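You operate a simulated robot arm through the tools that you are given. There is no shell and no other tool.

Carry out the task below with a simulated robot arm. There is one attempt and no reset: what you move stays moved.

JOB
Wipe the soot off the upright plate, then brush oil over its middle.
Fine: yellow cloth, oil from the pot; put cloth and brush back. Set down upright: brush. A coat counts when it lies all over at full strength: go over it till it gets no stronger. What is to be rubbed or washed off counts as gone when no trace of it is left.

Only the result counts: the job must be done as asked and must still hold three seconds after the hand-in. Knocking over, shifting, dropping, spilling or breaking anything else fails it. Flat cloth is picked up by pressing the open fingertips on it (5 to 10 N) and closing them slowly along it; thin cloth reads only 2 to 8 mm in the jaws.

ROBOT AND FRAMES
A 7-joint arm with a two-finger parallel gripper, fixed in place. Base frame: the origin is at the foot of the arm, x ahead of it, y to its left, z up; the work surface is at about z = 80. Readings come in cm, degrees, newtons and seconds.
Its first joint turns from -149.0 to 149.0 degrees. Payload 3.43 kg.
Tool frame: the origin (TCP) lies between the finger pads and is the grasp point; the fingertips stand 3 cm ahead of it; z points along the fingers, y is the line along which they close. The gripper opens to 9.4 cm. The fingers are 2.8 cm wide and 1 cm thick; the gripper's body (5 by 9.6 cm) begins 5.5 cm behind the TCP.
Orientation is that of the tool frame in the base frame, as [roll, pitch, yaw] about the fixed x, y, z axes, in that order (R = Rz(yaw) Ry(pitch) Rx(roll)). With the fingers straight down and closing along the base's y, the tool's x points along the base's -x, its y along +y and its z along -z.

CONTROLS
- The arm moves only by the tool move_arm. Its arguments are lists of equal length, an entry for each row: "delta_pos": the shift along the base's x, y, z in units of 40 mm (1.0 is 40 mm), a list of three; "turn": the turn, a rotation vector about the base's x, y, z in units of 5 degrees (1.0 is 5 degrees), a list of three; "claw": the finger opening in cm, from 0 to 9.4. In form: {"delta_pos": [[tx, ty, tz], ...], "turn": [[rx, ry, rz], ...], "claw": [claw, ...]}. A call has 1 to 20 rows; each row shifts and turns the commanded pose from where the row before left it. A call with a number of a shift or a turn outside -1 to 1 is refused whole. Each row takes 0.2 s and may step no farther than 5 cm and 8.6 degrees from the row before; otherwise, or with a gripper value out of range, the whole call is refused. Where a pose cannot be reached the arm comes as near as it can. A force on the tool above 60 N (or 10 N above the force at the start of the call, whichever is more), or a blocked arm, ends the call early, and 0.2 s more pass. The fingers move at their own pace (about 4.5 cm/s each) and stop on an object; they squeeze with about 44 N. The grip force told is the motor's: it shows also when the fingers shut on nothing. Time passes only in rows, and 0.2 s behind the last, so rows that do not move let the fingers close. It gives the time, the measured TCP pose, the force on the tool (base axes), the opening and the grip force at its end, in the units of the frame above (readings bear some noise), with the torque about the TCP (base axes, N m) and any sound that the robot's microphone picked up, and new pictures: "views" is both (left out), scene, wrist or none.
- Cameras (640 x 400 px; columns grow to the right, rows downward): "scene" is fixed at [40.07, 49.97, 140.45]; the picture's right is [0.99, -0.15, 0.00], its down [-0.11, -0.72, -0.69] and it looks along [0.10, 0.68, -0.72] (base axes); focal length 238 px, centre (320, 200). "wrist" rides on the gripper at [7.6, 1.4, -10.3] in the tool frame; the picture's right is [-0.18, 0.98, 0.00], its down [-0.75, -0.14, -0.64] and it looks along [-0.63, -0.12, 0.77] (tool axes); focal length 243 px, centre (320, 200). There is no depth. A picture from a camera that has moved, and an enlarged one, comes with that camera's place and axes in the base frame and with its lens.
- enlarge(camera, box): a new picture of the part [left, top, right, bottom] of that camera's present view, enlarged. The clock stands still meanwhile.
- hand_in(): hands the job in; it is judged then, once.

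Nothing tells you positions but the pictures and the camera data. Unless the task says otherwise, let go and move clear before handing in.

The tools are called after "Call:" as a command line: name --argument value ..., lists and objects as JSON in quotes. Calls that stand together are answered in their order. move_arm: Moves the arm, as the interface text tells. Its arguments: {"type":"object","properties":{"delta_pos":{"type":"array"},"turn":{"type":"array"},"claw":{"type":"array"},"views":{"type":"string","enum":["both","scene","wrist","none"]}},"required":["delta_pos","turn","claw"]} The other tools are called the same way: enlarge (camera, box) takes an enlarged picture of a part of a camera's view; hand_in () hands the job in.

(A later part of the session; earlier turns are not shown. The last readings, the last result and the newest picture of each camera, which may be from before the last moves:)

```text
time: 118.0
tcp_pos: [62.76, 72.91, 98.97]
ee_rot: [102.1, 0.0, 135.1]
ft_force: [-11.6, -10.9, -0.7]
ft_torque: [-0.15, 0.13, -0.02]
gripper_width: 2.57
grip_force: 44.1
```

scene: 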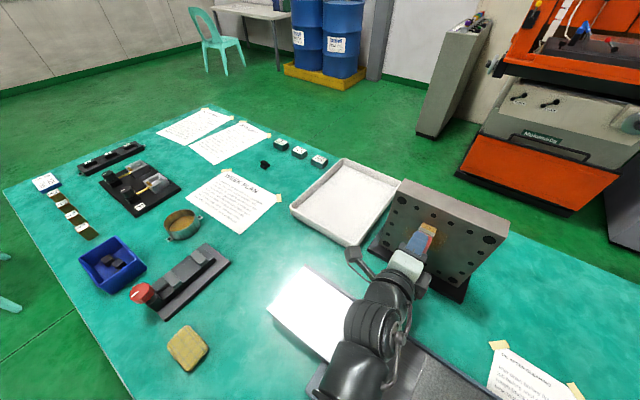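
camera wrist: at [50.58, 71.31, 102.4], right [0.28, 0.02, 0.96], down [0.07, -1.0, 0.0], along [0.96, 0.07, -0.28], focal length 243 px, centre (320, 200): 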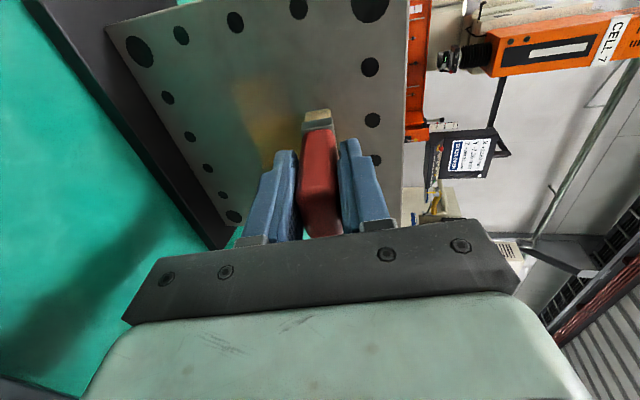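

Call:
move_arm --delta_pos '[[0.002, 0.002, -0.24], [0.002, 0.002, -0.24], [0.002, 0.002, -0.24], [0.002, 0.002, -0.24], [0.002, 0.002, -0.24], [0, 0, 0]]' --turn '[[0, 0, 0], [0, 0, 0], [0, 0, 0], [0, 0, 0], [0, 0, 0], [0, 0, 0]]' --claw '[1, 1, 1, 1, 1, 1]' --views "none"

Call:
move_arm --delta_pos '[[0.002, 0.002, -0.24], [0.002, 0.002, -0.24], [0.002, 0.002, -0.24], [0.002, 0.002, -0.24], [0.002, 0.002, -0.24], [0, 0, 0]]' --turn '[[0, 0, 0], [0, 0, 0], [0, 0, 0], [0, 0, 0], [0, 0, 0], [0, 0, 0]]' --claw '[1, 1, 1, 1, 1, 1]' --views "both"

Call:
enlarge --camera "wrist" --box '[200, 0, 500, 200]'

Call:
enlarge --camera "scene" --box '[370, 170, 520, 300]'

```text
time: 119.4
tcp_pos: [62.69, 72.72, 94.23]
ee_rot: [102.1, 0.1, 135.0]
ft_force: [-22.6, -19.6, 5.7]
ft_torque: [0.27, -0.26, -0.06]
gripper_width: 2.54
grip_force: 43.8
```

```text
time: 120.8
tcp_pos: [62.75, 72.81, 89.34]
ee_rot: [102.1, 0.0, 135.0]
ft_force: [-26.6, -27.4, 11.6]
ft_torque: [0.54, -0.58, -0.04]
gripper_width: 2.58
grip_force: 44.6
camera wrist: at [50.67, 71.42, 92.89], right [0.28, 0.02, 0.96], down [0.07, -1.0, 0.0], along [0.96, 0.07, -0.28], focal length 243 px, centre (320, 200)
```

scene: 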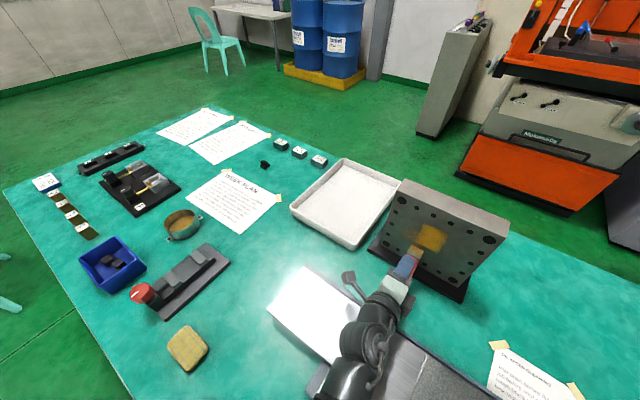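
wrist: 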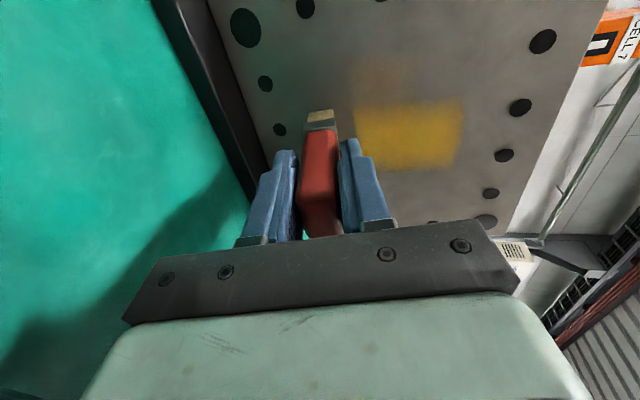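

```text
2.00 times, centred on (350, 100) of wrist
camera zoom: at [50.67, 71.42, 92.89], right [0.28, 0.02, 0.96], down [0.07, -1.0, 0.0], along [0.96, 0.07, -0.28], focal length 485 px, centre (260, 400)
```

zoom: 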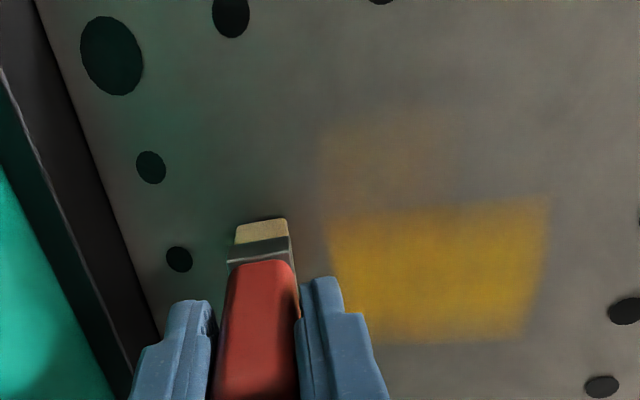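

```text
3.08 times, centred on (445, 235) of scene
camera zoom: at [40.07, 49.97, 140.45], right [0.99, -0.15, 0.0], down [-0.11, -0.72, -0.69], along [0.1, 0.68, -0.72], focal length 732 px, centre (-65, 92)
```

zoom: 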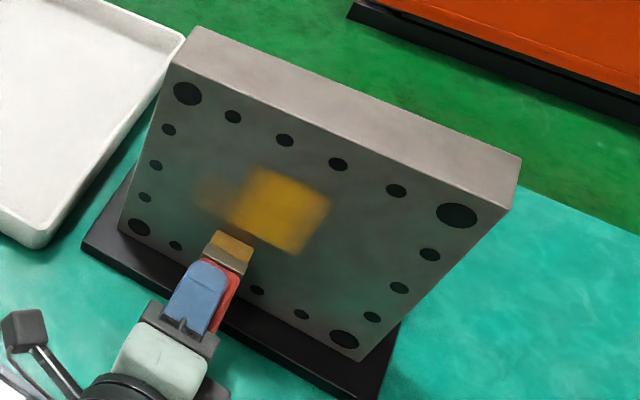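

There's now a distinct golden rectangle whose top and bottom edges are straight at about z 97.9 and 90.1. It's weaker on the left, so either the brush is running low or it needs more passes. I'll ease the force and stroke the left side again to find out.

Call:
move_arm --delta_pos '[[-0.04, -0.04, 0], [-0.17, 0.17, 0], [-0.17, 0.17, 0], [0, 0, 0.24], [0, 0, 0.24], [0, 0, 0.24], [0, 0, 0.24], [0, 0, 0.24], [0, 0, 0]]' --turn '[[0, 0, 0], [0, 0, 0], [0, 0, 0], [0, 0, 0], [0, 0, 0], [0, 0, 0], [0, 0, 0], [0, 0, 0], [0, 0, 0]]' --claw '[1, 1, 1, 1, 1, 1, 1, 1, 1]' --views "none"

Call:
move_arm --delta_pos '[[0, 0, 0.24], [0, 0, 0.24], [0, 0, 0.24], [0, 0, 0.24], [0, 0, 0]]' --turn '[[0, 0, 0], [0, 0, 0], [0, 0, 0], [0, 0, 0], [0, 0, 0]]' --claw '[1, 1, 1, 1, 1]' --views "both"

Call:
enlarge --camera "wrist" --box '[160, 0, 460, 200]'

Call:
enlarge --camera "scene" --box '[370, 170, 520, 300]'

```text
time: 122.8
tcp_pos: [61.47, 74.15, 94.08]
ee_rot: [102.2, -0.1, 135.0]
ft_force: [0.0, -0.6, -0.1]
ft_torque: [-0.01, 0.03, 0.02]
gripper_width: 2.53
grip_force: 44.0
```

```text
time: 124.0
tcp_pos: [61.43, 74.17, 98.01]
ee_rot: [102.3, -0.1, 135.0]
ft_force: [0.2, -0.2, -1.3]
ft_torque: [-0.03, 0.02, 0.01]
gripper_width: 2.53
grip_force: 44.0
camera wrist: at [49.27, 72.68, 101.45], right [0.28, 0.02, 0.96], down [0.07, -1.0, 0.0], along [0.96, 0.07, -0.28], focal length 243 px, centre (320, 200)
```

scene: 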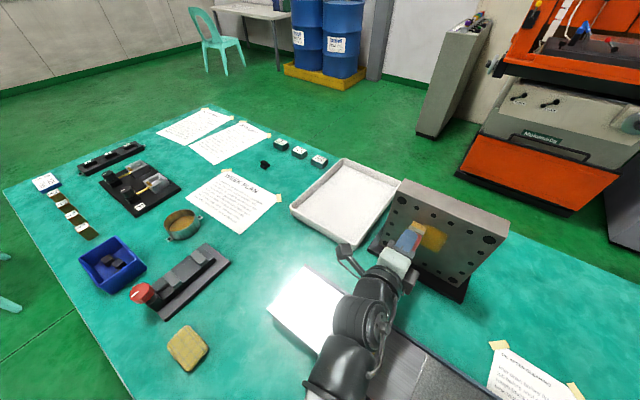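
wrist: 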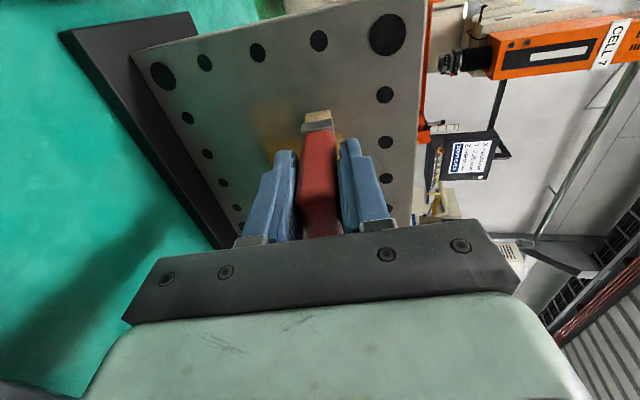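

```text
2.00 times, centred on (310, 100) of wrist
camera zoom: at [49.27, 72.68, 101.45], right [0.28, 0.02, 0.96], down [0.07, -1.0, 0.0], along [0.96, 0.07, -0.28], focal length 485 px, centre (340, 400)
```

zoom: 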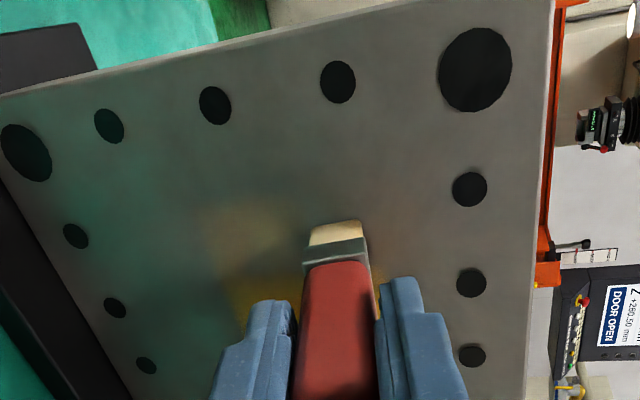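

```text
3.08 times, centred on (445, 235) of scene
camera zoom: at [40.07, 49.97, 140.45], right [0.99, -0.15, 0.0], down [-0.11, -0.72, -0.69], along [0.1, 0.68, -0.72], focal length 732 px, centre (-65, 92)
```

zoom: 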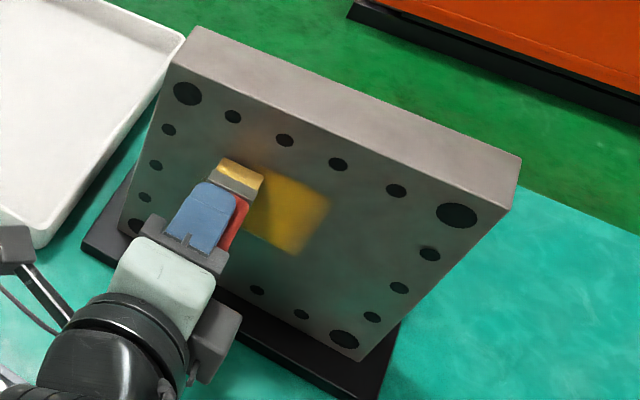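

Contact was lost on that stroke; the strong press probably slid the brush back slightly in the grip. The bristles still look golden, so I'll press in again here.

Call:
move_arm --delta_pos '[[0.03, 0.03, 0], [0, 0, 0]]' --turn '[[0, 0, 0], [0, 0, 0]]' --claw '[1, 1]' --views "none"

```text
time: 124.6
tcp_pos: [61.45, 74.23, 97.87]
ee_rot: [102.2, -0.1, 135.0]
ft_force: [-4.4, -4.6, -0.6]
ft_torque: [-0.05, 0.03, 0.05]
gripper_width: 2.54
grip_force: 44.0
```

Call:
move_arm --delta_pos '[[0.012, 0.012, 0], [0, 0, -0.24], [0, 0, -0.24], [0, 0, -0.24], [0, 0, -0.24], [0, 0, -0.24], [0, 0, -0.24], [0, 0, -0.24], [0, 0, -0.24], [0, 0, 0]]' --turn '[[0, 0, 0], [0, 0, 0], [0, 0, 0], [0, 0, 0], [0, 0, 0], [0, 0, 0], [0, 0, 0], [0, 0, 0], [0, 0, 0], [0, 0, 0]]' --claw '[1, 1, 1, 1, 1, 1, 1, 1, 1, 1]' --views "both"

Call:
enlarge --camera "wrist" --box '[200, 0, 500, 200]'

Call:
enlarge --camera "scene" --box '[370, 170, 520, 300]'

```text
time: 126.8
tcp_pos: [61.35, 74.1, 90.32]
ee_rot: [102.2, 0.0, 135.1]
ft_force: [-20.1, -20.1, 6.3]
ft_torque: [0.23, -0.3, 0.0]
gripper_width: 2.53
grip_force: 43.9
camera wrist: at [49.37, 72.8, 93.85], right [0.28, 0.02, 0.96], down [0.07, -1.0, 0.0], along [0.96, 0.07, -0.28], focal length 243 px, centre (320, 200)
```

scene: 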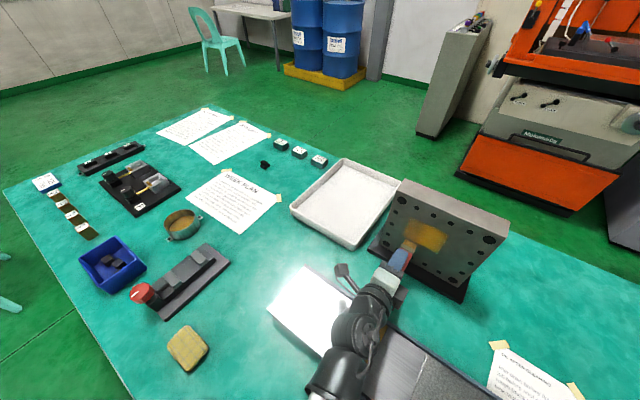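
wrist: 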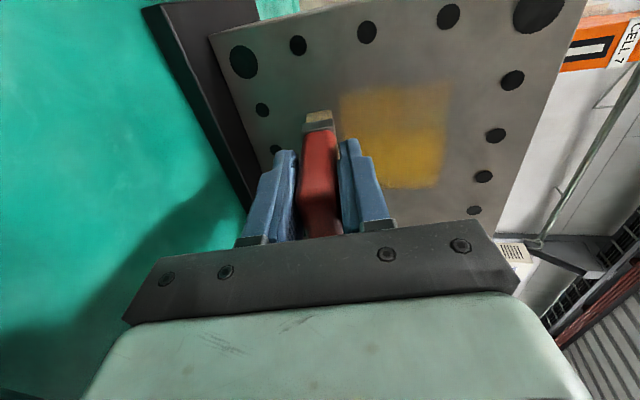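

```text
2.00 times, centred on (350, 100) of wrist
camera zoom: at [49.37, 72.8, 93.85], right [0.28, 0.02, 0.96], down [0.07, -1.0, 0.0], along [0.96, 0.07, -0.28], focal length 485 px, centre (260, 400)
```

zoom: 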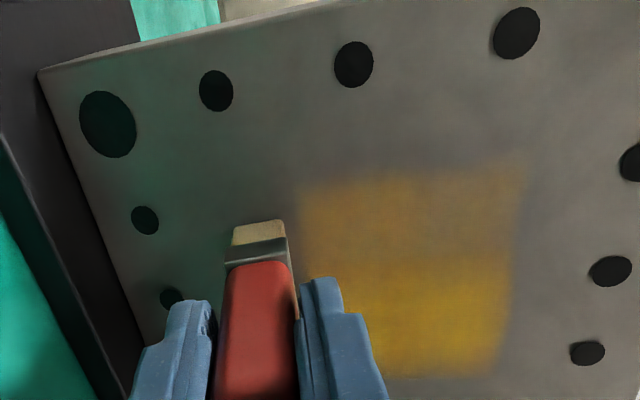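

```text
3.08 times, centred on (445, 235) of scene
camera zoom: at [40.07, 49.97, 140.45], right [0.99, -0.15, 0.0], down [-0.11, -0.72, -0.69], along [0.1, 0.68, -0.72], focal length 732 px, centre (-65, 92)
```

zoom: 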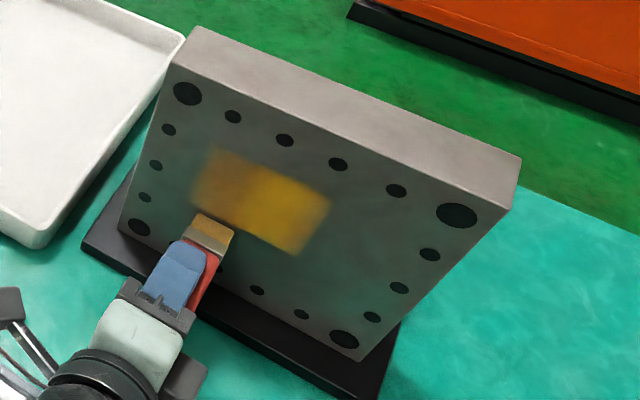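

The coat now reaches a straight left edge near u = -10.8. I'll stroke up here with contact kept, then move across to the right.

Call:
move_arm --delta_pos '[[0, 0, 0.24], [0, 0, 0.24], [0, 0, 0.24], [0, 0, 0.24], [0, 0, 0.24], [0, 0, 0.24], [0, 0, 0.24], [0, 0, 0.24], [0, 0, 0]]' --turn '[[0, 0, 0], [0, 0, 0], [0, 0, 0], [0, 0, 0], [0, 0, 0], [0, 0, 0], [0, 0, 0], [0, 0, 0], [0, 0, 0]]' --claw '[1, 1, 1, 1, 1, 1, 1, 1, 1]' --views "none"

Call:
move_arm --delta_pos '[[0.17, -0.17, 0], [0.17, -0.17, 0], [0, 0, -0.24], [0, 0, -0.24], [0, 0, -0.24], [0, 0, -0.24], [0, 0, -0.24], [0, 0, -0.24], [0, 0, -0.24], [0, 0, -0.24], [0, 0, 0]]' --turn '[[0, 0, 0], [0, 0, 0], [0, 0, 0], [0, 0, 0], [0, 0, 0], [0, 0, 0], [0, 0, 0], [0, 0, 0], [0, 0, 0], [0, 0, 0], [0, 0, 0]]' --claw '[1, 1, 1, 1, 1, 1, 1, 1, 1, 1, 1]' --views "none"

```text
time: 128.8
tcp_pos: [61.51, 74.34, 98.11]
ee_rot: [102.1, 0.0, 135.0]
ft_force: [-14.1, -14.2, -5.2]
ft_torque: [-0.45, 0.45, -0.06]
gripper_width: 2.59
grip_force: 44.3
```

```text
time: 131.2
tcp_pos: [62.91, 72.92, 90.39]
ee_rot: [102.2, -0.1, 135.1]
ft_force: [-7.1, -6.2, 1.4]
ft_torque: [0.06, -0.08, 0.0]
gripper_width: 2.56
grip_force: 44.2
```

Call:
move_arm --delta_pos '[[0.19, -0.16, 0], [0.177, -0.177, 0], [0, 0, 0.24], [0, 0, 0.24], [0, 0, 0.24], [0, 0, 0.24], [0, 0, 0.24], [0, 0, 0.24], [0, 0, 0.24], [0, 0, 0.24], [0, 0, 0]]' --turn '[[0, 0, 0], [0, 0, 0], [0, 0, 0], [0, 0, 0], [0, 0, 0], [0, 0, 0], [0, 0, 0], [0, 0, 0], [0, 0, 0], [0, 0, 0], [0, 0, 0]]' --claw '[1, 1, 1, 1, 1, 1, 1, 1, 1, 1, 1]' --views "none"

Call:
move_arm --delta_pos '[[0.177, -0.177, 0], [0.177, -0.177, 0], [0, 0, -0.24], [0, 0, -0.24], [0, 0, -0.24], [0, 0, -0.24], [0, 0, -0.24], [0, 0, -0.24], [0, 0, -0.24], [0, 0, -0.24], [0, 0, 0]]' --turn '[[0, 0, 0], [0, 0, 0], [0, 0, 0], [0, 0, 0], [0, 0, 0], [0, 0, 0], [0, 0, 0], [0, 0, 0], [0, 0, 0], [0, 0, 0], [0, 0, 0]]' --claw '[1, 1, 1, 1, 1, 1, 1, 1, 1, 1, 1]' --views "both"

Call:
enlarge --camera "wrist" --box '[200, 0, 500, 200]'

Call:
enlarge --camera "scene" --box '[370, 170, 520, 300]'

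```text
time: 133.6
tcp_pos: [64.47, 71.6, 98.03]
ee_rot: [102.2, 0.1, 135.1]
ft_force: [-17.7, -16.2, -6.1]
ft_torque: [-0.48, 0.51, 0.03]
gripper_width: 2.57
grip_force: 44.1
```

```text
time: 136.0
tcp_pos: [65.82, 70.2, 90.19]
ee_rot: [102.2, 0.0, 134.9]
ft_force: [-11.9, -10.9, 2.8]
ft_torque: [0.13, -0.14, 0.01]
gripper_width: 2.56
grip_force: 44.5
camera wrist: at [53.66, 68.72, 93.8], right [0.28, 0.02, 0.96], down [0.07, -1.0, 0.0], along [0.96, 0.07, -0.28], focal length 243 px, centre (320, 200)
```

scene: 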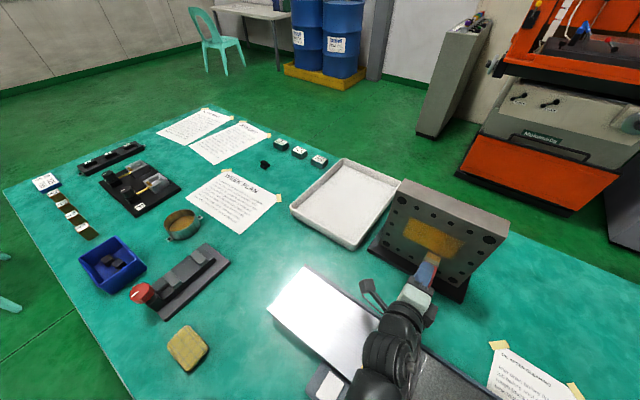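
wrist: 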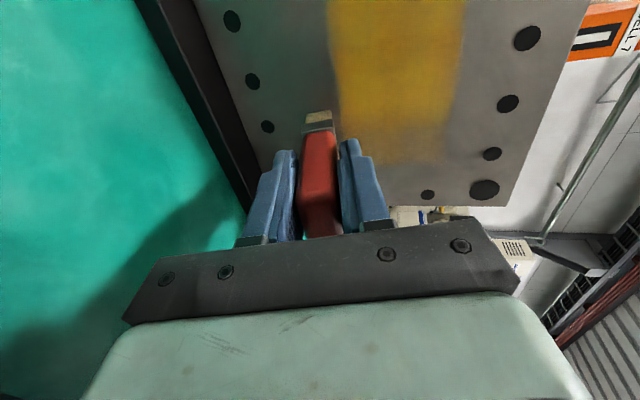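

```text
2.00 times, centred on (350, 100) of wrist
camera zoom: at [53.66, 68.72, 93.8], right [0.28, 0.02, 0.96], down [0.07, -1.0, 0.0], along [0.96, 0.07, -0.28], focal length 485 px, centre (260, 400)
```

zoom: 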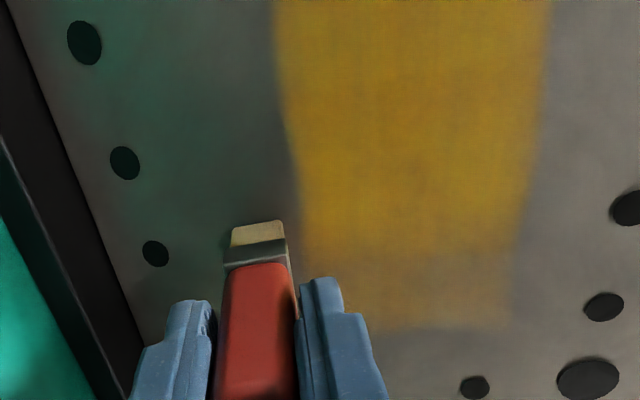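

```text
3.08 times, centred on (445, 235) of scene
camera zoom: at [40.07, 49.97, 140.45], right [0.99, -0.15, 0.0], down [-0.11, -0.72, -0.69], along [0.1, 0.68, -0.72], focal length 732 px, centre (-65, 92)
```

zoom: 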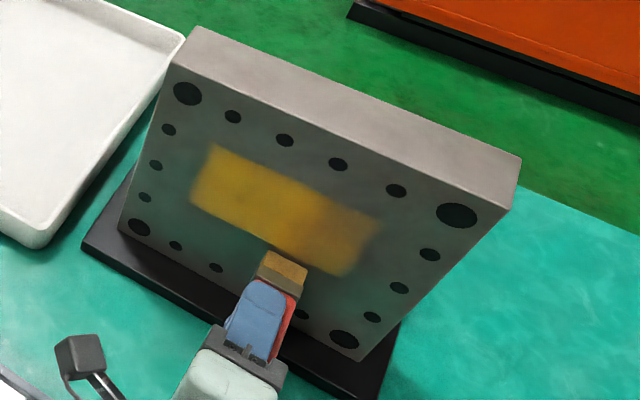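

The coat extends right with a straight right edge near u = +1.3, so the zone seems to run from about -10.8 to +1.3. I'll cover the right part now.

Call:
move_arm --delta_pos '[[0.177, -0.177, 0], [0.177, -0.177, 0], [0, 0, 0.24], [0, 0, 0.24], [0, 0, 0.24], [0, 0, 0.24], [0, 0, 0.24], [0, 0, 0.24], [0, 0, 0.24], [0, 0, 0.24], [0, 0, 0]]' --turn '[[0, 0, 0], [0, 0, 0], [0, 0, 0], [0, 0, 0], [0, 0, 0], [0, 0, 0], [0, 0, 0], [0, 0, 0], [0, 0, 0], [0, 0, 0], [0, 0, 0]]' --claw '[1, 1, 1, 1, 1, 1, 1, 1, 1, 1, 1]' --views "none"

Call:
move_arm --delta_pos '[[0.15, -0.15, 0], [0.15, -0.15, 0], [0, 0, -0.24], [0, 0, -0.24], [0, 0, -0.24], [0, 0, -0.24], [0, 0, -0.24], [0, 0, -0.24], [0, 0, -0.24], [0, 0, -0.24], [0, 0, 0]]' --turn '[[0, 0, 0], [0, 0, 0], [0, 0, 0], [0, 0, 0], [0, 0, 0], [0, 0, 0], [0, 0, 0], [0, 0, 0], [0, 0, 0], [0, 0, 0], [0, 0, 0]]' --claw '[1, 1, 1, 1, 1, 1, 1, 1, 1, 1, 1]' --views "both"

Call:
enlarge --camera "wrist" --box '[200, 0, 500, 200]'

Call:
enlarge --camera "scene" --box '[370, 170, 520, 300]'

```text
time: 138.4
tcp_pos: [67.34, 68.75, 98.15]
ee_rot: [102.2, 0.0, 135.0]
ft_force: [-9.7, -10.1, -3.6]
ft_torque: [-0.29, 0.28, -0.03]
gripper_width: 2.59
grip_force: 44.1
```

```text
time: 140.8
tcp_pos: [68.55, 67.54, 90.32]
ee_rot: [102.2, 0.0, 134.9]
ft_force: [-6.1, -5.5, 0.8]
ft_torque: [0.02, -0.04, -0.02]
gripper_width: 2.53
grip_force: 43.4
camera wrist: at [56.33, 66.1, 93.74], right [0.28, 0.02, 0.96], down [0.07, -1.0, 0.0], along [0.96, 0.07, -0.28], focal length 243 px, centre (320, 200)
```

scene: 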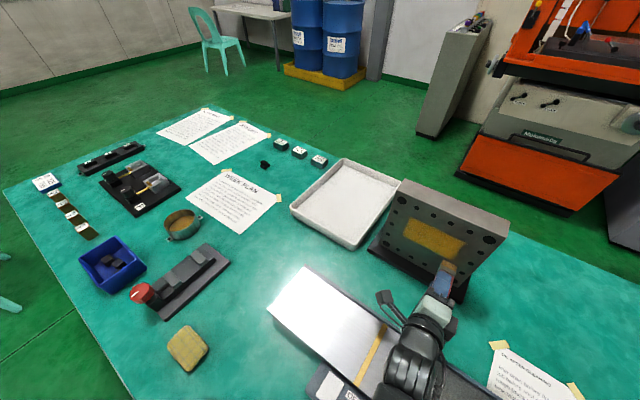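
wrist: 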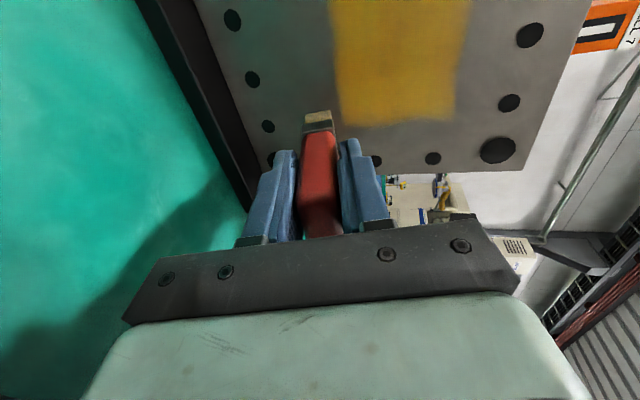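

```text
2.00 times, centred on (350, 100) of wrist
camera zoom: at [56.33, 66.1, 93.74], right [0.28, 0.02, 0.96], down [0.07, -1.0, 0.0], along [0.96, 0.07, -0.28], focal length 485 px, centre (260, 400)
```

zoom: 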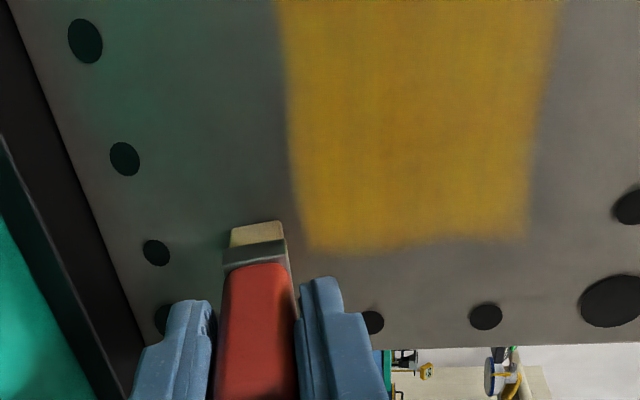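

```text
3.08 times, centred on (445, 235) of scene
camera zoom: at [40.07, 49.97, 140.45], right [0.99, -0.15, 0.0], down [-0.11, -0.72, -0.69], along [0.1, 0.68, -0.72], focal length 732 px, centre (-65, 92)
```

zoom: 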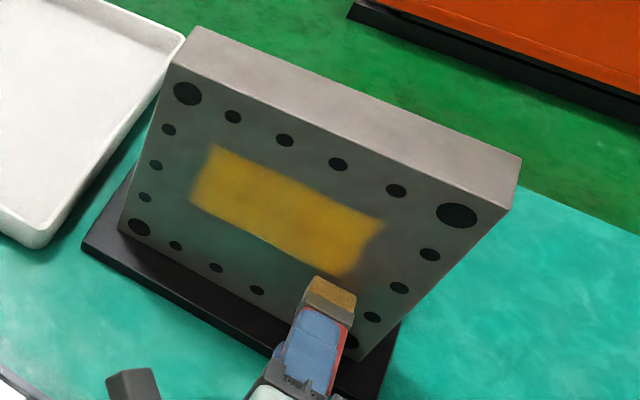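

The rectangular zone is covered: u -10.8 to 1.3, z 90.1 to 97.9. I'll do a second full round from right to left to bring it to full strength.

Call:
move_arm --delta_pos '[[0.012, 0.012, 0], [0, 0, 0.24], [0, 0, 0.24], [0, 0, 0.24], [0, 0, 0.24], [0, 0, 0.24], [0, 0, 0.24], [0, 0, 0.24], [0, 0, 0.24], [-0.15, 0.15, 0], [-0.15, 0.15, 0], [0, 0, -0.24], [0, 0, -0.24], [0, 0, -0.24], [0, 0, -0.24], [0, 0, -0.24], [0, 0, -0.24], [0, 0, -0.24], [0, 0, -0.24], [0, 0, 0]]' --turn '[[0, 0, 0], [0, 0, 0], [0, 0, 0], [0, 0, 0], [0, 0, 0], [0, 0, 0], [0, 0, 0], [0, 0, 0], [0, 0, 0], [0, 0, 0], [0, 0, 0], [0, 0, 0], [0, 0, 0], [0, 0, 0], [0, 0, 0], [0, 0, 0], [0, 0, 0], [0, 0, 0], [0, 0, 0], [0, 0, 0]]' --claw '[1, 1, 1, 1, 1, 1, 1, 1, 1, 1, 1, 1, 1, 1, 1, 1, 1, 1, 1, 1]' --views "none"

Call:
move_arm --delta_pos '[[-0.16, 0.18, 0], [-0.17, 0.17, 0], [0, 0, 0.24], [0, 0, 0.24], [0, 0, 0.24], [0, 0, 0.24], [0, 0, 0.24], [0, 0, 0.24], [0, 0, 0.24], [0, 0, 0.24], [-0.17, 0.17, 0], [-0.17, 0.17, 0], [0, 0, -0.27], [0, 0, -0.27], [0, 0, -0.27], [0, 0, -0.27], [0, 0, -0.27], [0, 0, -0.27], [0, 0, -0.3], [0, 0, 0]]' --turn '[[0, 0, 0], [0, 0, 0], [0, 0, 0], [0, 0, 0], [0, 0, 0], [0, 0, 0], [0, 0, 0], [0, 0, 0], [0, 0, 0], [0, 0, 0], [0, 0, 0], [0, 0, 0], [0, 0, 0], [0, 0, 0], [0, 0, 0], [0, 0, 0], [0, 0, 0], [0, 0, 0], [0, 0, 0], [0, 0, 0]]' --claw '[1, 1, 1, 1, 1, 1, 1, 1, 1, 1, 1, 1, 1, 1, 1, 1, 1, 1, 1, 1]' --views "none"

Call:
move_arm --delta_pos '[[-0.17, 0.17, 0], [-0.17, 0.17, 0], [0, 0, 0.24], [0, 0, 0.24], [0, 0, 0.24], [0, 0, 0.24], [0, 0, 0.24], [0, 0, 0.24], [0, 0, 0.24], [0, 0, 0.24], [-0.17, 0.17, 0], [-0.17, 0.17, 0], [0, 0, -0.27], [0, 0, -0.27], [0, 0, -0.27], [0, 0, -0.27], [0, 0, -0.27], [0, 0, -0.27], [0, 0, -0.3], [0, 0, 0]]' --turn '[[0, 0, 0], [0, 0, 0], [0, 0, 0], [0, 0, 0], [0, 0, 0], [0, 0, 0], [0, 0, 0], [0, 0, 0], [0, 0, 0], [0, 0, 0], [0, 0, 0], [0, 0, 0], [0, 0, 0], [0, 0, 0], [0, 0, 0], [0, 0, 0], [0, 0, 0], [0, 0, 0], [0, 0, 0], [0, 0, 0]]' --claw '[1, 1, 1, 1, 1, 1, 1, 1, 1, 1, 1, 1, 1, 1, 1, 1, 1, 1, 1, 1]' --views "both"

Call:
enlarge --camera "wrist" --box '[200, 0, 500, 200]'

Call:
enlarge --camera "scene" --box '[370, 170, 520, 300]'

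```text
time: 145.0
tcp_pos: [67.31, 68.79, 90.43]
ee_rot: [102.2, 0.0, 135.0]
ft_force: [-7.5, -7.7, 2.2]
ft_torque: [0.12, -0.11, 0.0]
gripper_width: 2.55
grip_force: 44.1
```

```text
time: 149.2
tcp_pos: [64.57, 71.65, 90.38]
ee_rot: [102.3, 0.0, 135.0]
ft_force: [-10.4, -10.4, 2.5]
ft_torque: [0.09, -0.1, 0.07]
gripper_width: 2.56
grip_force: 44.1
```

```text
time: 153.4
tcp_pos: [61.83, 74.27, 90.24]
ee_rot: [102.1, 0.0, 134.9]
ft_force: [-2.5, -1.9, -0.2]
ft_torque: [0.02, 0.01, -0.02]
gripper_width: 2.55
grip_force: 44.4
camera wrist: at [49.74, 72.86, 93.74], right [0.28, 0.02, 0.96], down [0.07, -1.0, 0.0], along [0.96, 0.07, -0.28], focal length 243 px, centre (320, 200)
```

scene: 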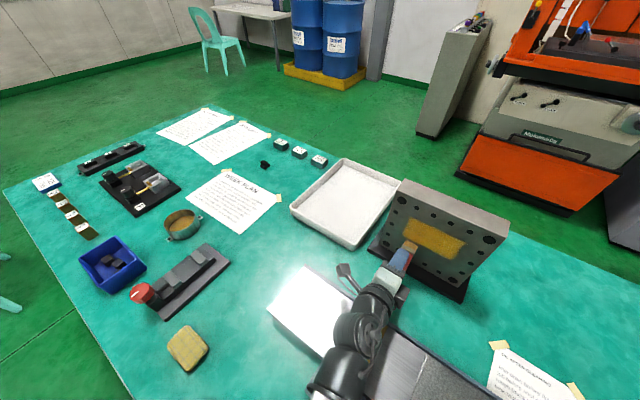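
wrist: 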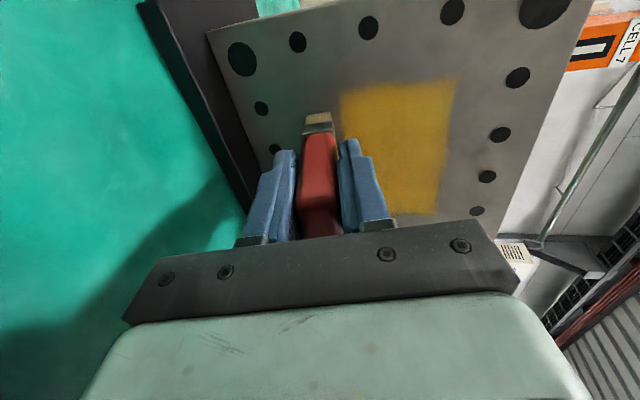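

```text
2.00 times, centred on (350, 100) of wrist
camera zoom: at [49.74, 72.86, 93.74], right [0.28, 0.02, 0.96], down [0.07, -1.0, 0.0], along [0.96, 0.07, -0.28], focal length 485 px, centre (260, 400)
```

zoom: 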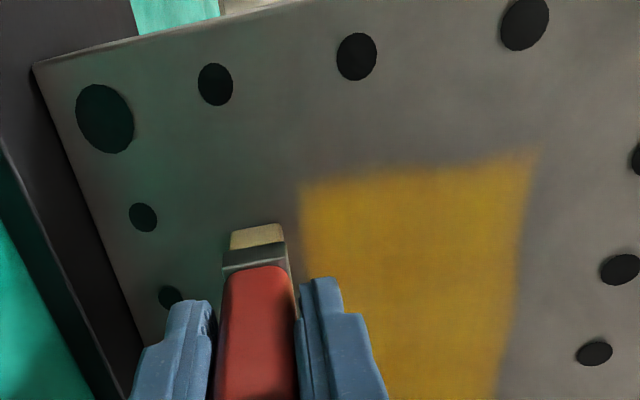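

```text
3.08 times, centred on (445, 235) of scene
camera zoom: at [40.07, 49.97, 140.45], right [0.99, -0.15, 0.0], down [-0.11, -0.72, -0.69], along [0.1, 0.68, -0.72], focal length 732 px, centre (-65, 92)
```

zoom: 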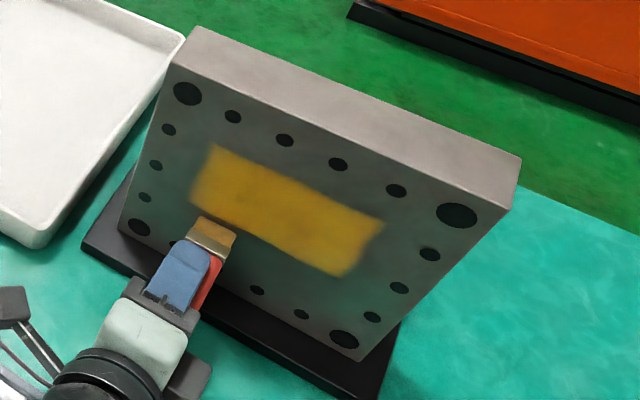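

The coat looks even. I'll back off for an unobstructed look before deciding on a re-dip.

Call:
move_arm --delta_pos '[[-0.6, -0.6, 0.1], [-0.7, -0.7, 0.1], [-0.8, -0.5, 0.3], [-0.8, -0.3, 0.3], [0, 0, 0]]' --turn '[[0, 0, 0], [0, 0, 0], [-0.6, 0.6, 0], [-0.6, 0.6, 0], [0, 0, 0]]' --claw '[1, 1, 1, 1, 1]' --views "both"

Call:
enlarge --camera "scene" --box '[395, 200, 475, 270]'

Call:
enlarge --camera "wrist" --box '[260, 0, 520, 200]'

```text
time: 154.6
tcp_pos: [50.21, 65.86, 93.39]
ee_rot: [110.8, 0.0, 134.9]
ft_force: [0.3, -0.2, -0.7]
ft_torque: [-0.02, 0.03, 0.01]
gripper_width: 2.54
grip_force: 44.2
camera wrist: at [38.57, 64.84, 98.32], right [0.38, 0.12, 0.92], down [0.07, -0.99, 0.1], along [0.92, 0.03, -0.38], focal length 243 px, centre (320, 200)
```

scene: 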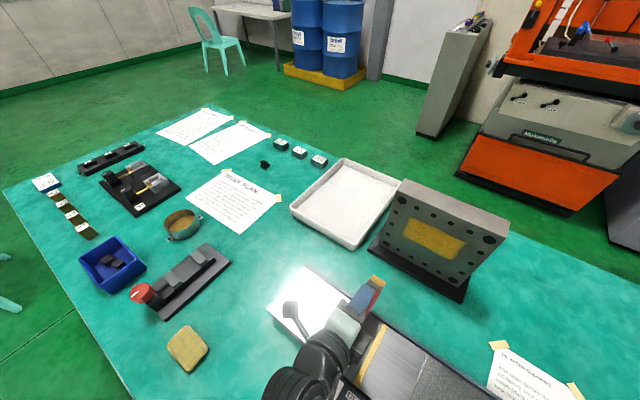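
wrist: 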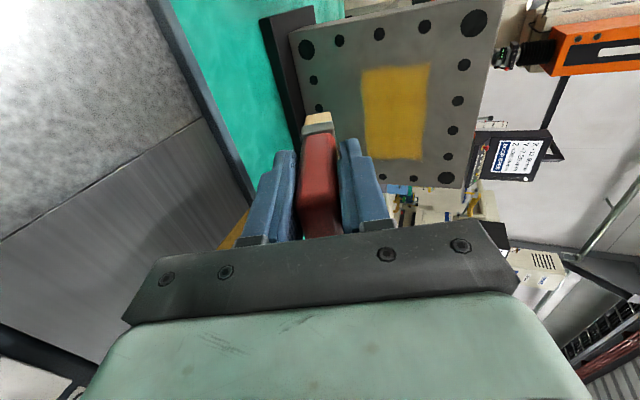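

```text
5.71 times, centred on (435, 235) of scene
camera zoom: at [40.07, 49.97, 140.45], right [0.99, -0.15, 0.0], down [-0.11, -0.72, -0.69], along [0.1, 0.68, -0.72], focal length 1358 px, centre (-337, 0)
```

zoom: 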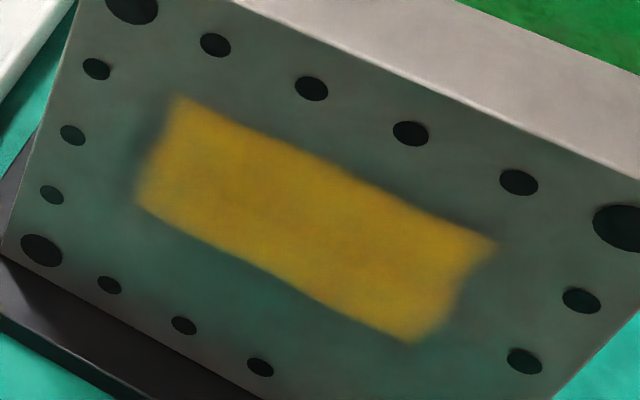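

```text
2.00 times, centred on (390, 100) of wrist
camera zoom: at [38.57, 64.84, 98.32], right [0.38, 0.12, 0.92], down [0.07, -0.99, 0.1], along [0.92, 0.03, -0.38], focal length 485 px, centre (180, 400)
```

zoom: 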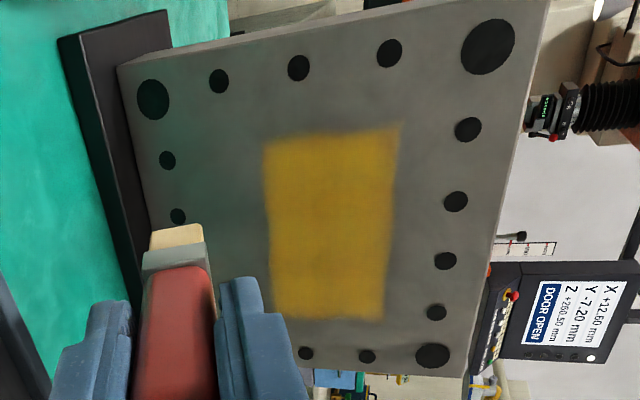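

The rectangle is filled. To be sure it's at full strength everywhere, I'll re-dip and go over it once more, including the edges, then compare.

Call:
move_arm --delta_pos '[[-0.76, 0.594, 0.58], [-0.76, 0.594, 0.58], [-0.76, 0.594, 0.58], [-0.76, 0.594, 0.58], [-0.76, 0.594, 0.58], [-0.76, 0.594, 0], [-0.76, 0.594, 0], [-0.76, 0.594, 0], [-0.76, 0.594, 0], [-0.76, 0.594, 0], [-0.76, 0.594, 0], [-0.76, 0.594, 0], [-0.76, 0.594, 0], [-0.76, 0.594, 0], [-0.76, 0.594, 0], [0, 0, 0]]' --turn '[[-0.652, 0.652, 0], [-0.652, 0.652, 0], [-0.652, 0.652, 0], [-0.652, 0.652, 0], [-0.652, 0.652, 0], [-0.652, 0.652, 0], [-0.652, 0.652, 0], [-0.652, 0.652, 0], [-0.652, 0.652, 0], [-0.652, 0.652, 0], [-0.652, 0.652, 0], [-0.652, 0.652, 0], [-0.652, 0.652, 0], [-0.652, 0.652, 0], [-0.652, 0.652, 0], [0, 0, 0]]' --claw '[1, 1, 1, 1, 1, 1, 1, 1, 1, 1, 1, 1, 1, 1, 1, 1]' --views "wrist"

```text
time: 158.0
tcp_pos: [4.78, 101.56, 105.16]
ee_rot: [179.9, 0.1, 135.0]
ft_force: [0.4, 0.5, -1.1]
ft_torque: [0.0, 0.0, 0.01]
gripper_width: 2.54
grip_force: 43.7
camera wrist: at [0.42, 108.03, 115.31], right [0.83, 0.56, 0.0], down [0.43, -0.63, 0.64], along [0.36, -0.53, -0.77], focal length 243 px, centre (320, 200)
```

wrist: 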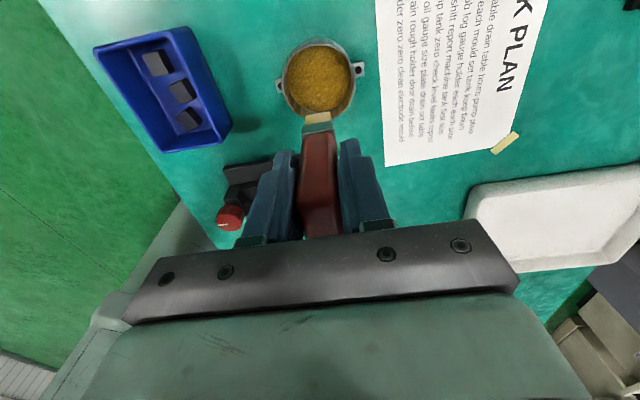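

Call:
move_arm --delta_pos '[[-0.03, 0, -0.9], [0, 0, -0.9], [0, 0, -0.9], [0, 0, -0.7], [0, 0, -0.2], [0, 0, 0]]' --turn '[[0, 0, 0], [0, 0, 0], [0, 0, 0], [0, 0, 0], [0, 0, 0], [0, 0, 0]]' --claw '[1, 1, 1, 1, 1, 1]' --views "none"

Call:
move_arm --delta_pos '[[0, 0, -0.14], [0, 0, -0.04], [0, 0, 0]]' --turn '[[0, 0, 0], [0, 0, 0], [0, 0, 0]]' --claw '[1, 1, 1]' --views "none"

```text
time: 159.4
tcp_pos: [4.49, 101.6, 90.76]
ee_rot: [179.7, 0.0, 135.0]
ft_force: [0.7, -0.1, 0.5]
ft_torque: [0.02, 0.0, 0.01]
gripper_width: 2.52
grip_force: 44.2
```

```text
time: 160.2
tcp_pos: [4.54, 101.65, 90.1]
ee_rot: [179.8, 0.1, 135.0]
ft_force: [0.0, -0.5, -0.4]
ft_torque: [0.05, 0.02, 0.0]
gripper_width: 2.51
grip_force: 44.0
```

Call:
move_arm --delta_pos '[[0, 0, -0.05], [0, 0, -0.03], [0, 0, 0]]' --turn '[[0, 0, 0], [0, 0, 0], [0, 0, 0]]' --claw '[1, 1, 1]' --views "none"

```text
time: 161.0
tcp_pos: [4.63, 101.66, 89.63]
ee_rot: [179.8, 0.0, 135.0]
ft_force: [0.1, -0.1, -0.3]
ft_torque: [0.0, -0.02, 0.0]
gripper_width: 2.54
grip_force: 43.8
```

Call:
move_arm --delta_pos '[[0, 0, -0.04], [0, 0, 0], [0, 0, -0.03], [0, 0, 0]]' --turn '[[0, 0, 0], [0, 0, 0], [0, 0, 0], [0, 0, 0]]' --claw '[1, 1, 1, 1]' --views "none"

```text
time: 162.0
tcp_pos: [4.68, 101.71, 89.38]
ee_rot: [179.9, 0.1, 134.9]
ft_force: [0.4, -0.4, 3.1]
ft_torque: [-0.01, 0.03, -0.01]
gripper_width: 2.55
grip_force: 44.1
```

It touches the layer with 3 N. I'll stir lightly to load, lift, and return to the plate.

Call:
move_arm --delta_pos '[[0, 0, -0.015], [0.08, -0.08, 0], [0, 0, 0], [-0.16, 0.16, 0], [0, 0, 0], [0.08, -0.08, 0], [0, 0, 0], [0, 0, 0.3], [0, 0, 0.5], [0, 0, 0.5], [0, 0, 0], [0, 0, 0], [0, 0, 0]]' --turn '[[0, 0, 0], [0, 0, 0], [0, 0, 0], [0, 0, 0], [0, 0, 0], [0, 0, 0], [0, 0, 0], [0, 0, 0], [0, 0, 0], [0, 0, 0], [0, 0, 0], [0, 0, 0], [0, 0, 0]]' --claw '[1, 1, 1, 1, 1, 1, 1, 1, 1, 1, 1, 1, 1]' --views "both"

Call:
enlarge --camera "scene" --box '[130, 170, 220, 250]'

Call:
enlarge --camera "scene" --box '[370, 170, 520, 300]'

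```text
time: 164.8
tcp_pos: [4.54, 101.74, 94.55]
ee_rot: [179.8, 0.1, 135.0]
ft_force: [-0.1, -0.1, -1.1]
ft_torque: [0.0, -0.02, -0.01]
gripper_width: 2.54
grip_force: 44.0
camera wrist: at [0.28, 108.04, 104.71], right [0.83, 0.56, 0.0], down [0.43, -0.63, 0.64], along [0.36, -0.53, -0.77], focal length 243 px, centre (320, 200)
```

scene: 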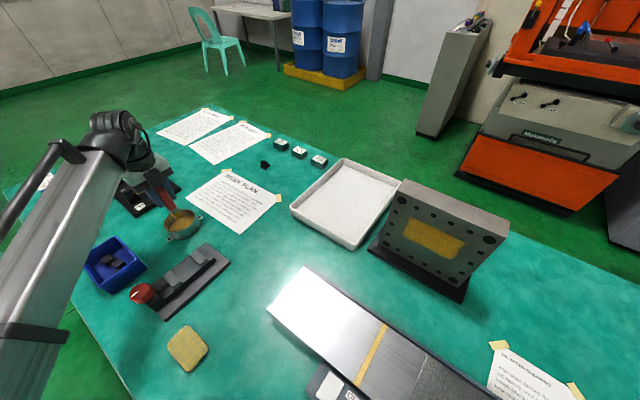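
wrist: 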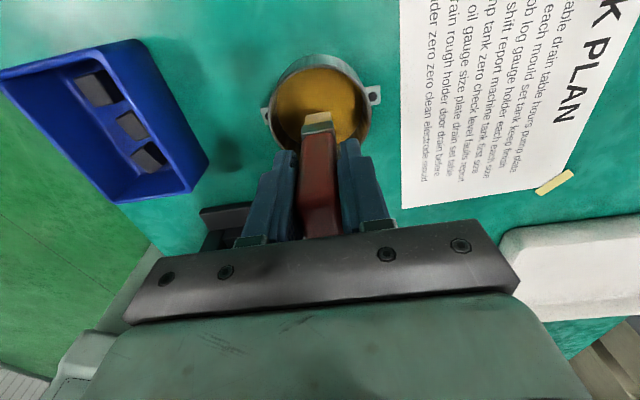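

```text
5.00 times, centred on (175, 210) of scene
camera zoom: at [40.07, 49.97, 140.45], right [0.99, -0.15, 0.0], down [-0.11, -0.72, -0.69], along [0.1, 0.68, -0.72], focal length 1189 px, centre (1045, 150)
```

zoom: 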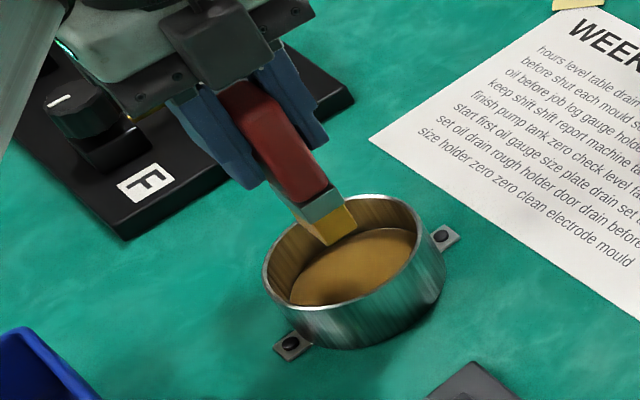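

```text
3.08 times, centred on (445, 235) of scene
camera zoom: at [40.07, 49.97, 140.45], right [0.99, -0.15, 0.0], down [-0.11, -0.72, -0.69], along [0.1, 0.68, -0.72], focal length 732 px, centre (-65, 92)
```

zoom: 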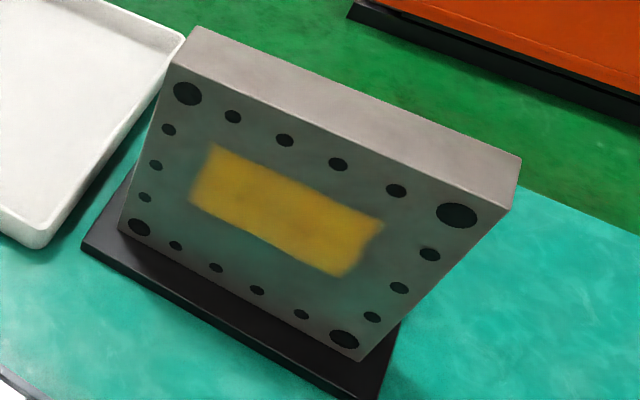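

The brush is freshly loaded. I'll go back to the plate, starting on the right side this time.

Call:
move_arm --delta_pos '[[0, 0, 0.9], [0, 0, 0.9], [0, 0, 0.8], [0.879, -0.571, 0], [0.879, -0.571, 0], [0.879, -0.571, 0], [0.879, -0.571, 0], [0.879, -0.571, 0], [0.879, -0.571, 0], [0.879, -0.571, 0], [0.879, -0.571, 0], [0.879, -0.571, 0], [0.879, -0.571, 0], [0.879, -0.571, -0.2], [0.879, -0.571, -0.2], [0.879, -0.571, -0.2], [0.879, -0.571, -0.2], [0.879, -0.571, -0.2], [0.879, -0.571, -0.2], [0.879, -0.571, -0.2]]' --turn '[[0, 0, 0], [0, 0, 0], [0, 0, 0], [0.649, -0.649, 0], [0.649, -0.649, 0], [0.649, -0.649, 0], [0.649, -0.649, 0], [0.649, -0.649, 0], [0.649, -0.649, 0], [0.649, -0.649, 0], [0.649, -0.649, 0], [0.649, -0.649, 0], [0.649, -0.649, 0], [0.649, -0.649, 0], [0.649, -0.649, 0], [0.649, -0.649, 0], [0.649, -0.649, 0], [0.649, -0.649, 0], [0.649, -0.649, 0], [0.649, -0.649, 0]]' --claw '[1, 1, 1, 1, 1, 1, 1, 1, 1, 1, 1, 1, 1, 1, 1, 1, 1, 1, 1, 1]' --views "scene"

```text
time: 169.0
tcp_pos: [64.52, 62.96, 99.23]
ee_rot: [101.6, 0.0, 135.1]
ft_force: [-0.1, -1.1, -1.1]
ft_torque: [0.02, 0.03, 0.0]
gripper_width: 2.54
grip_force: 44.3
```

scene: 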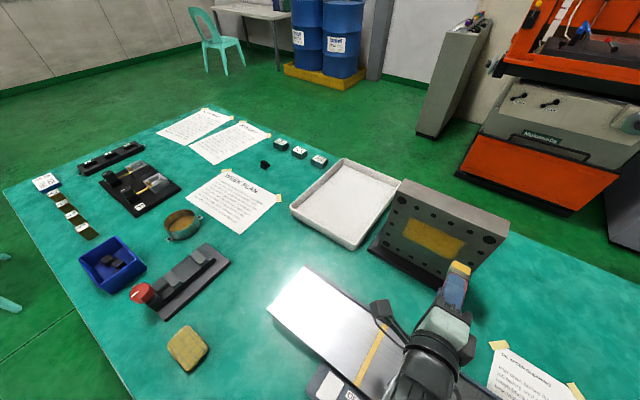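

Call:
move_arm --delta_pos '[[0.35, 0.35, 0], [0.35, 0.35, 0], [0.2, 0.2, 0], [0.09, 0.09, 0], [0, 0, 0]]' --turn '[[0, 0, 0], [0, 0, 0], [0, 0, 0], [0, 0, 0], [0, 0, 0]]' --claw '[1, 1, 1, 1, 1]' --views "none"

Call:
move_arm --delta_pos '[[0.03, 0.03, 0], [0.02, 0.02, 0], [0, 0, 0]]' --turn '[[0, 0, 0], [0, 0, 0], [0, 0, 0]]' --claw '[1, 1, 1]' --views "none"

```text
time: 170.2
tcp_pos: [68.51, 66.88, 99.3]
ee_rot: [101.7, -0.1, 135.0]
ft_force: [-0.7, -0.3, -0.4]
ft_torque: [0.03, 0.0, 0.03]
gripper_width: 2.54
grip_force: 44.0
```

```text
time: 171.0
tcp_pos: [68.55, 66.96, 99.32]
ee_rot: [101.8, 0.0, 135.0]
ft_force: [0.0, -0.1, -0.1]
ft_torque: [-0.05, 0.04, -0.01]
gripper_width: 2.51
grip_force: 44.3
```

Call:
move_arm --delta_pos '[[0.03, 0.03, 0], [0.02, 0.02, 0], [0, 0, 0]]' --turn '[[0, 0, 0], [0, 0, 0], [0, 0, 0]]' --claw '[1, 1, 1]' --views "none"

```text
time: 171.8
tcp_pos: [68.87, 67.25, 99.27]
ee_rot: [101.7, -0.1, 135.1]
ft_force: [0.8, -1.0, 0.3]
ft_torque: [-0.03, 0.03, 0.05]
gripper_width: 2.53
grip_force: 44.1
```

Call:
move_arm --delta_pos '[[0.03, 0.03, 0], [0, 0, 0]]' --turn '[[0, 0, 0], [0, 0, 0]]' --claw '[1, 1]' --views "none"

```text
time: 172.4
tcp_pos: [68.78, 67.3, 99.34]
ee_rot: [101.7, -0.1, 135.0]
ft_force: [-12.7, -13.5, -0.6]
ft_torque: [-0.11, 0.12, -0.03]
gripper_width: 2.56
grip_force: 43.7
```

Contact at 18 N on the right edge. I'll do full serpentine strokes, a little beyond the zone's top and bottom.

Call:
move_arm --delta_pos '[[0, 0, -0.31], [0, 0, -0.31], [0, 0, -0.31], [0, 0, -0.31], [0, 0, -0.31], [0, 0, -0.31], [0, 0, -0.31], [0, 0, -0.31], [-0.18, 0.18, 0], [-0.18, 0.18, 0], [0, 0, 0.31], [0, 0, 0.31], [0, 0, 0.31], [0, 0, 0.31], [0, 0, 0.31], [0, 0, 0.31], [0, 0, 0.31], [0, 0, 0.31], [0, 0, 0]]' --turn '[[0, 0, 0], [0, 0, 0], [0, 0, 0], [0, 0, 0], [0, 0, 0], [0, 0, 0], [0, 0, 0], [0, 0, 0], [0, 0, 0], [0, 0, 0], [0, 0, 0], [0, 0, 0], [0, 0, 0], [0, 0, 0], [0, 0, 0], [0, 0, 0], [0, 0, 0], [0, 0, 0], [0, 0, 0]]' --claw '[1, 1, 1, 1, 1, 1, 1, 1, 1, 1, 1, 1, 1, 1, 1, 1, 1, 1, 1]' --views "none"

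```text
time: 176.4
tcp_pos: [67.45, 68.82, 99.38]
ee_rot: [101.7, 0.0, 135.0]
ft_force: [-16.7, -17.4, -7.2]
ft_torque: [-0.58, 0.55, 0.07]
gripper_width: 2.56
grip_force: 43.5
```

Call:
move_arm --delta_pos '[[-0.18, 0.18, 0], [-0.18, 0.18, 0], [0, 0, -0.31], [0, 0, -0.31], [0, 0, -0.31], [0, 0, -0.31], [0, 0, -0.31], [0, 0, -0.31], [0, 0, -0.31], [0, 0, -0.31], [-0.18, 0.18, 0], [0, 0, 0.31], [0, 0, 0.31], [0, 0, 0.31], [0, 0, 0.31], [0, 0, 0.31], [0, 0, 0.31], [0, 0, 0.31], [0, 0, 0.31], [0, 0, 0]]' --turn '[[0, 0, 0], [0, 0, 0], [0, 0, 0], [0, 0, 0], [0, 0, 0], [0, 0, 0], [0, 0, 0], [0, 0, 0], [0, 0, 0], [0, 0, 0], [0, 0, 0], [0, 0, 0], [0, 0, 0], [0, 0, 0], [0, 0, 0], [0, 0, 0], [0, 0, 0], [0, 0, 0], [0, 0, 0], [0, 0, 0]]' --claw '[1, 1, 1, 1, 1, 1, 1, 1, 1, 1, 1, 1, 1, 1, 1, 1, 1, 1, 1, 1]' --views "none"

Call:
move_arm --delta_pos '[[-0.18, 0.18, 0], [-0.18, 0.18, 0], [0, 0, -0.31], [0, 0, -0.31], [0, 0, -0.31], [0, 0, -0.31], [0, 0, -0.31], [0, 0, -0.31], [0, 0, -0.31], [0, 0, -0.31], [-0.18, 0.18, 0], [0, 0, 0.31], [0, 0, 0.31], [0, 0, 0.31], [0, 0, 0.31], [0, 0, 0.31], [0, 0, 0.31], [0, 0, 0.31], [0, 0, 0.31], [0, 0, 0]]' --turn '[[0, 0, 0], [0, 0, 0], [0, 0, 0], [0, 0, 0], [0, 0, 0], [0, 0, 0], [0, 0, 0], [0, 0, 0], [0, 0, 0], [0, 0, 0], [0, 0, 0], [0, 0, 0], [0, 0, 0], [0, 0, 0], [0, 0, 0], [0, 0, 0], [0, 0, 0], [0, 0, 0], [0, 0, 0], [0, 0, 0]]' --claw '[1, 1, 1, 1, 1, 1, 1, 1, 1, 1, 1, 1, 1, 1, 1, 1, 1, 1, 1, 1]' --views "none"

```text
time: 180.6
tcp_pos: [65.39, 70.84, 99.23]
ee_rot: [101.8, 0.0, 134.9]
ft_force: [-3.9, -3.0, -1.3]
ft_torque: [-0.14, 0.13, 0.05]
gripper_width: 2.57
grip_force: 44.2
```

```text
time: 184.8
tcp_pos: [63.28, 73.16, 99.36]
ee_rot: [101.8, 0.1, 135.1]
ft_force: [-10.1, -9.8, -4.0]
ft_torque: [-0.32, 0.3, 0.12]
gripper_width: 2.57
grip_force: 44.1
```

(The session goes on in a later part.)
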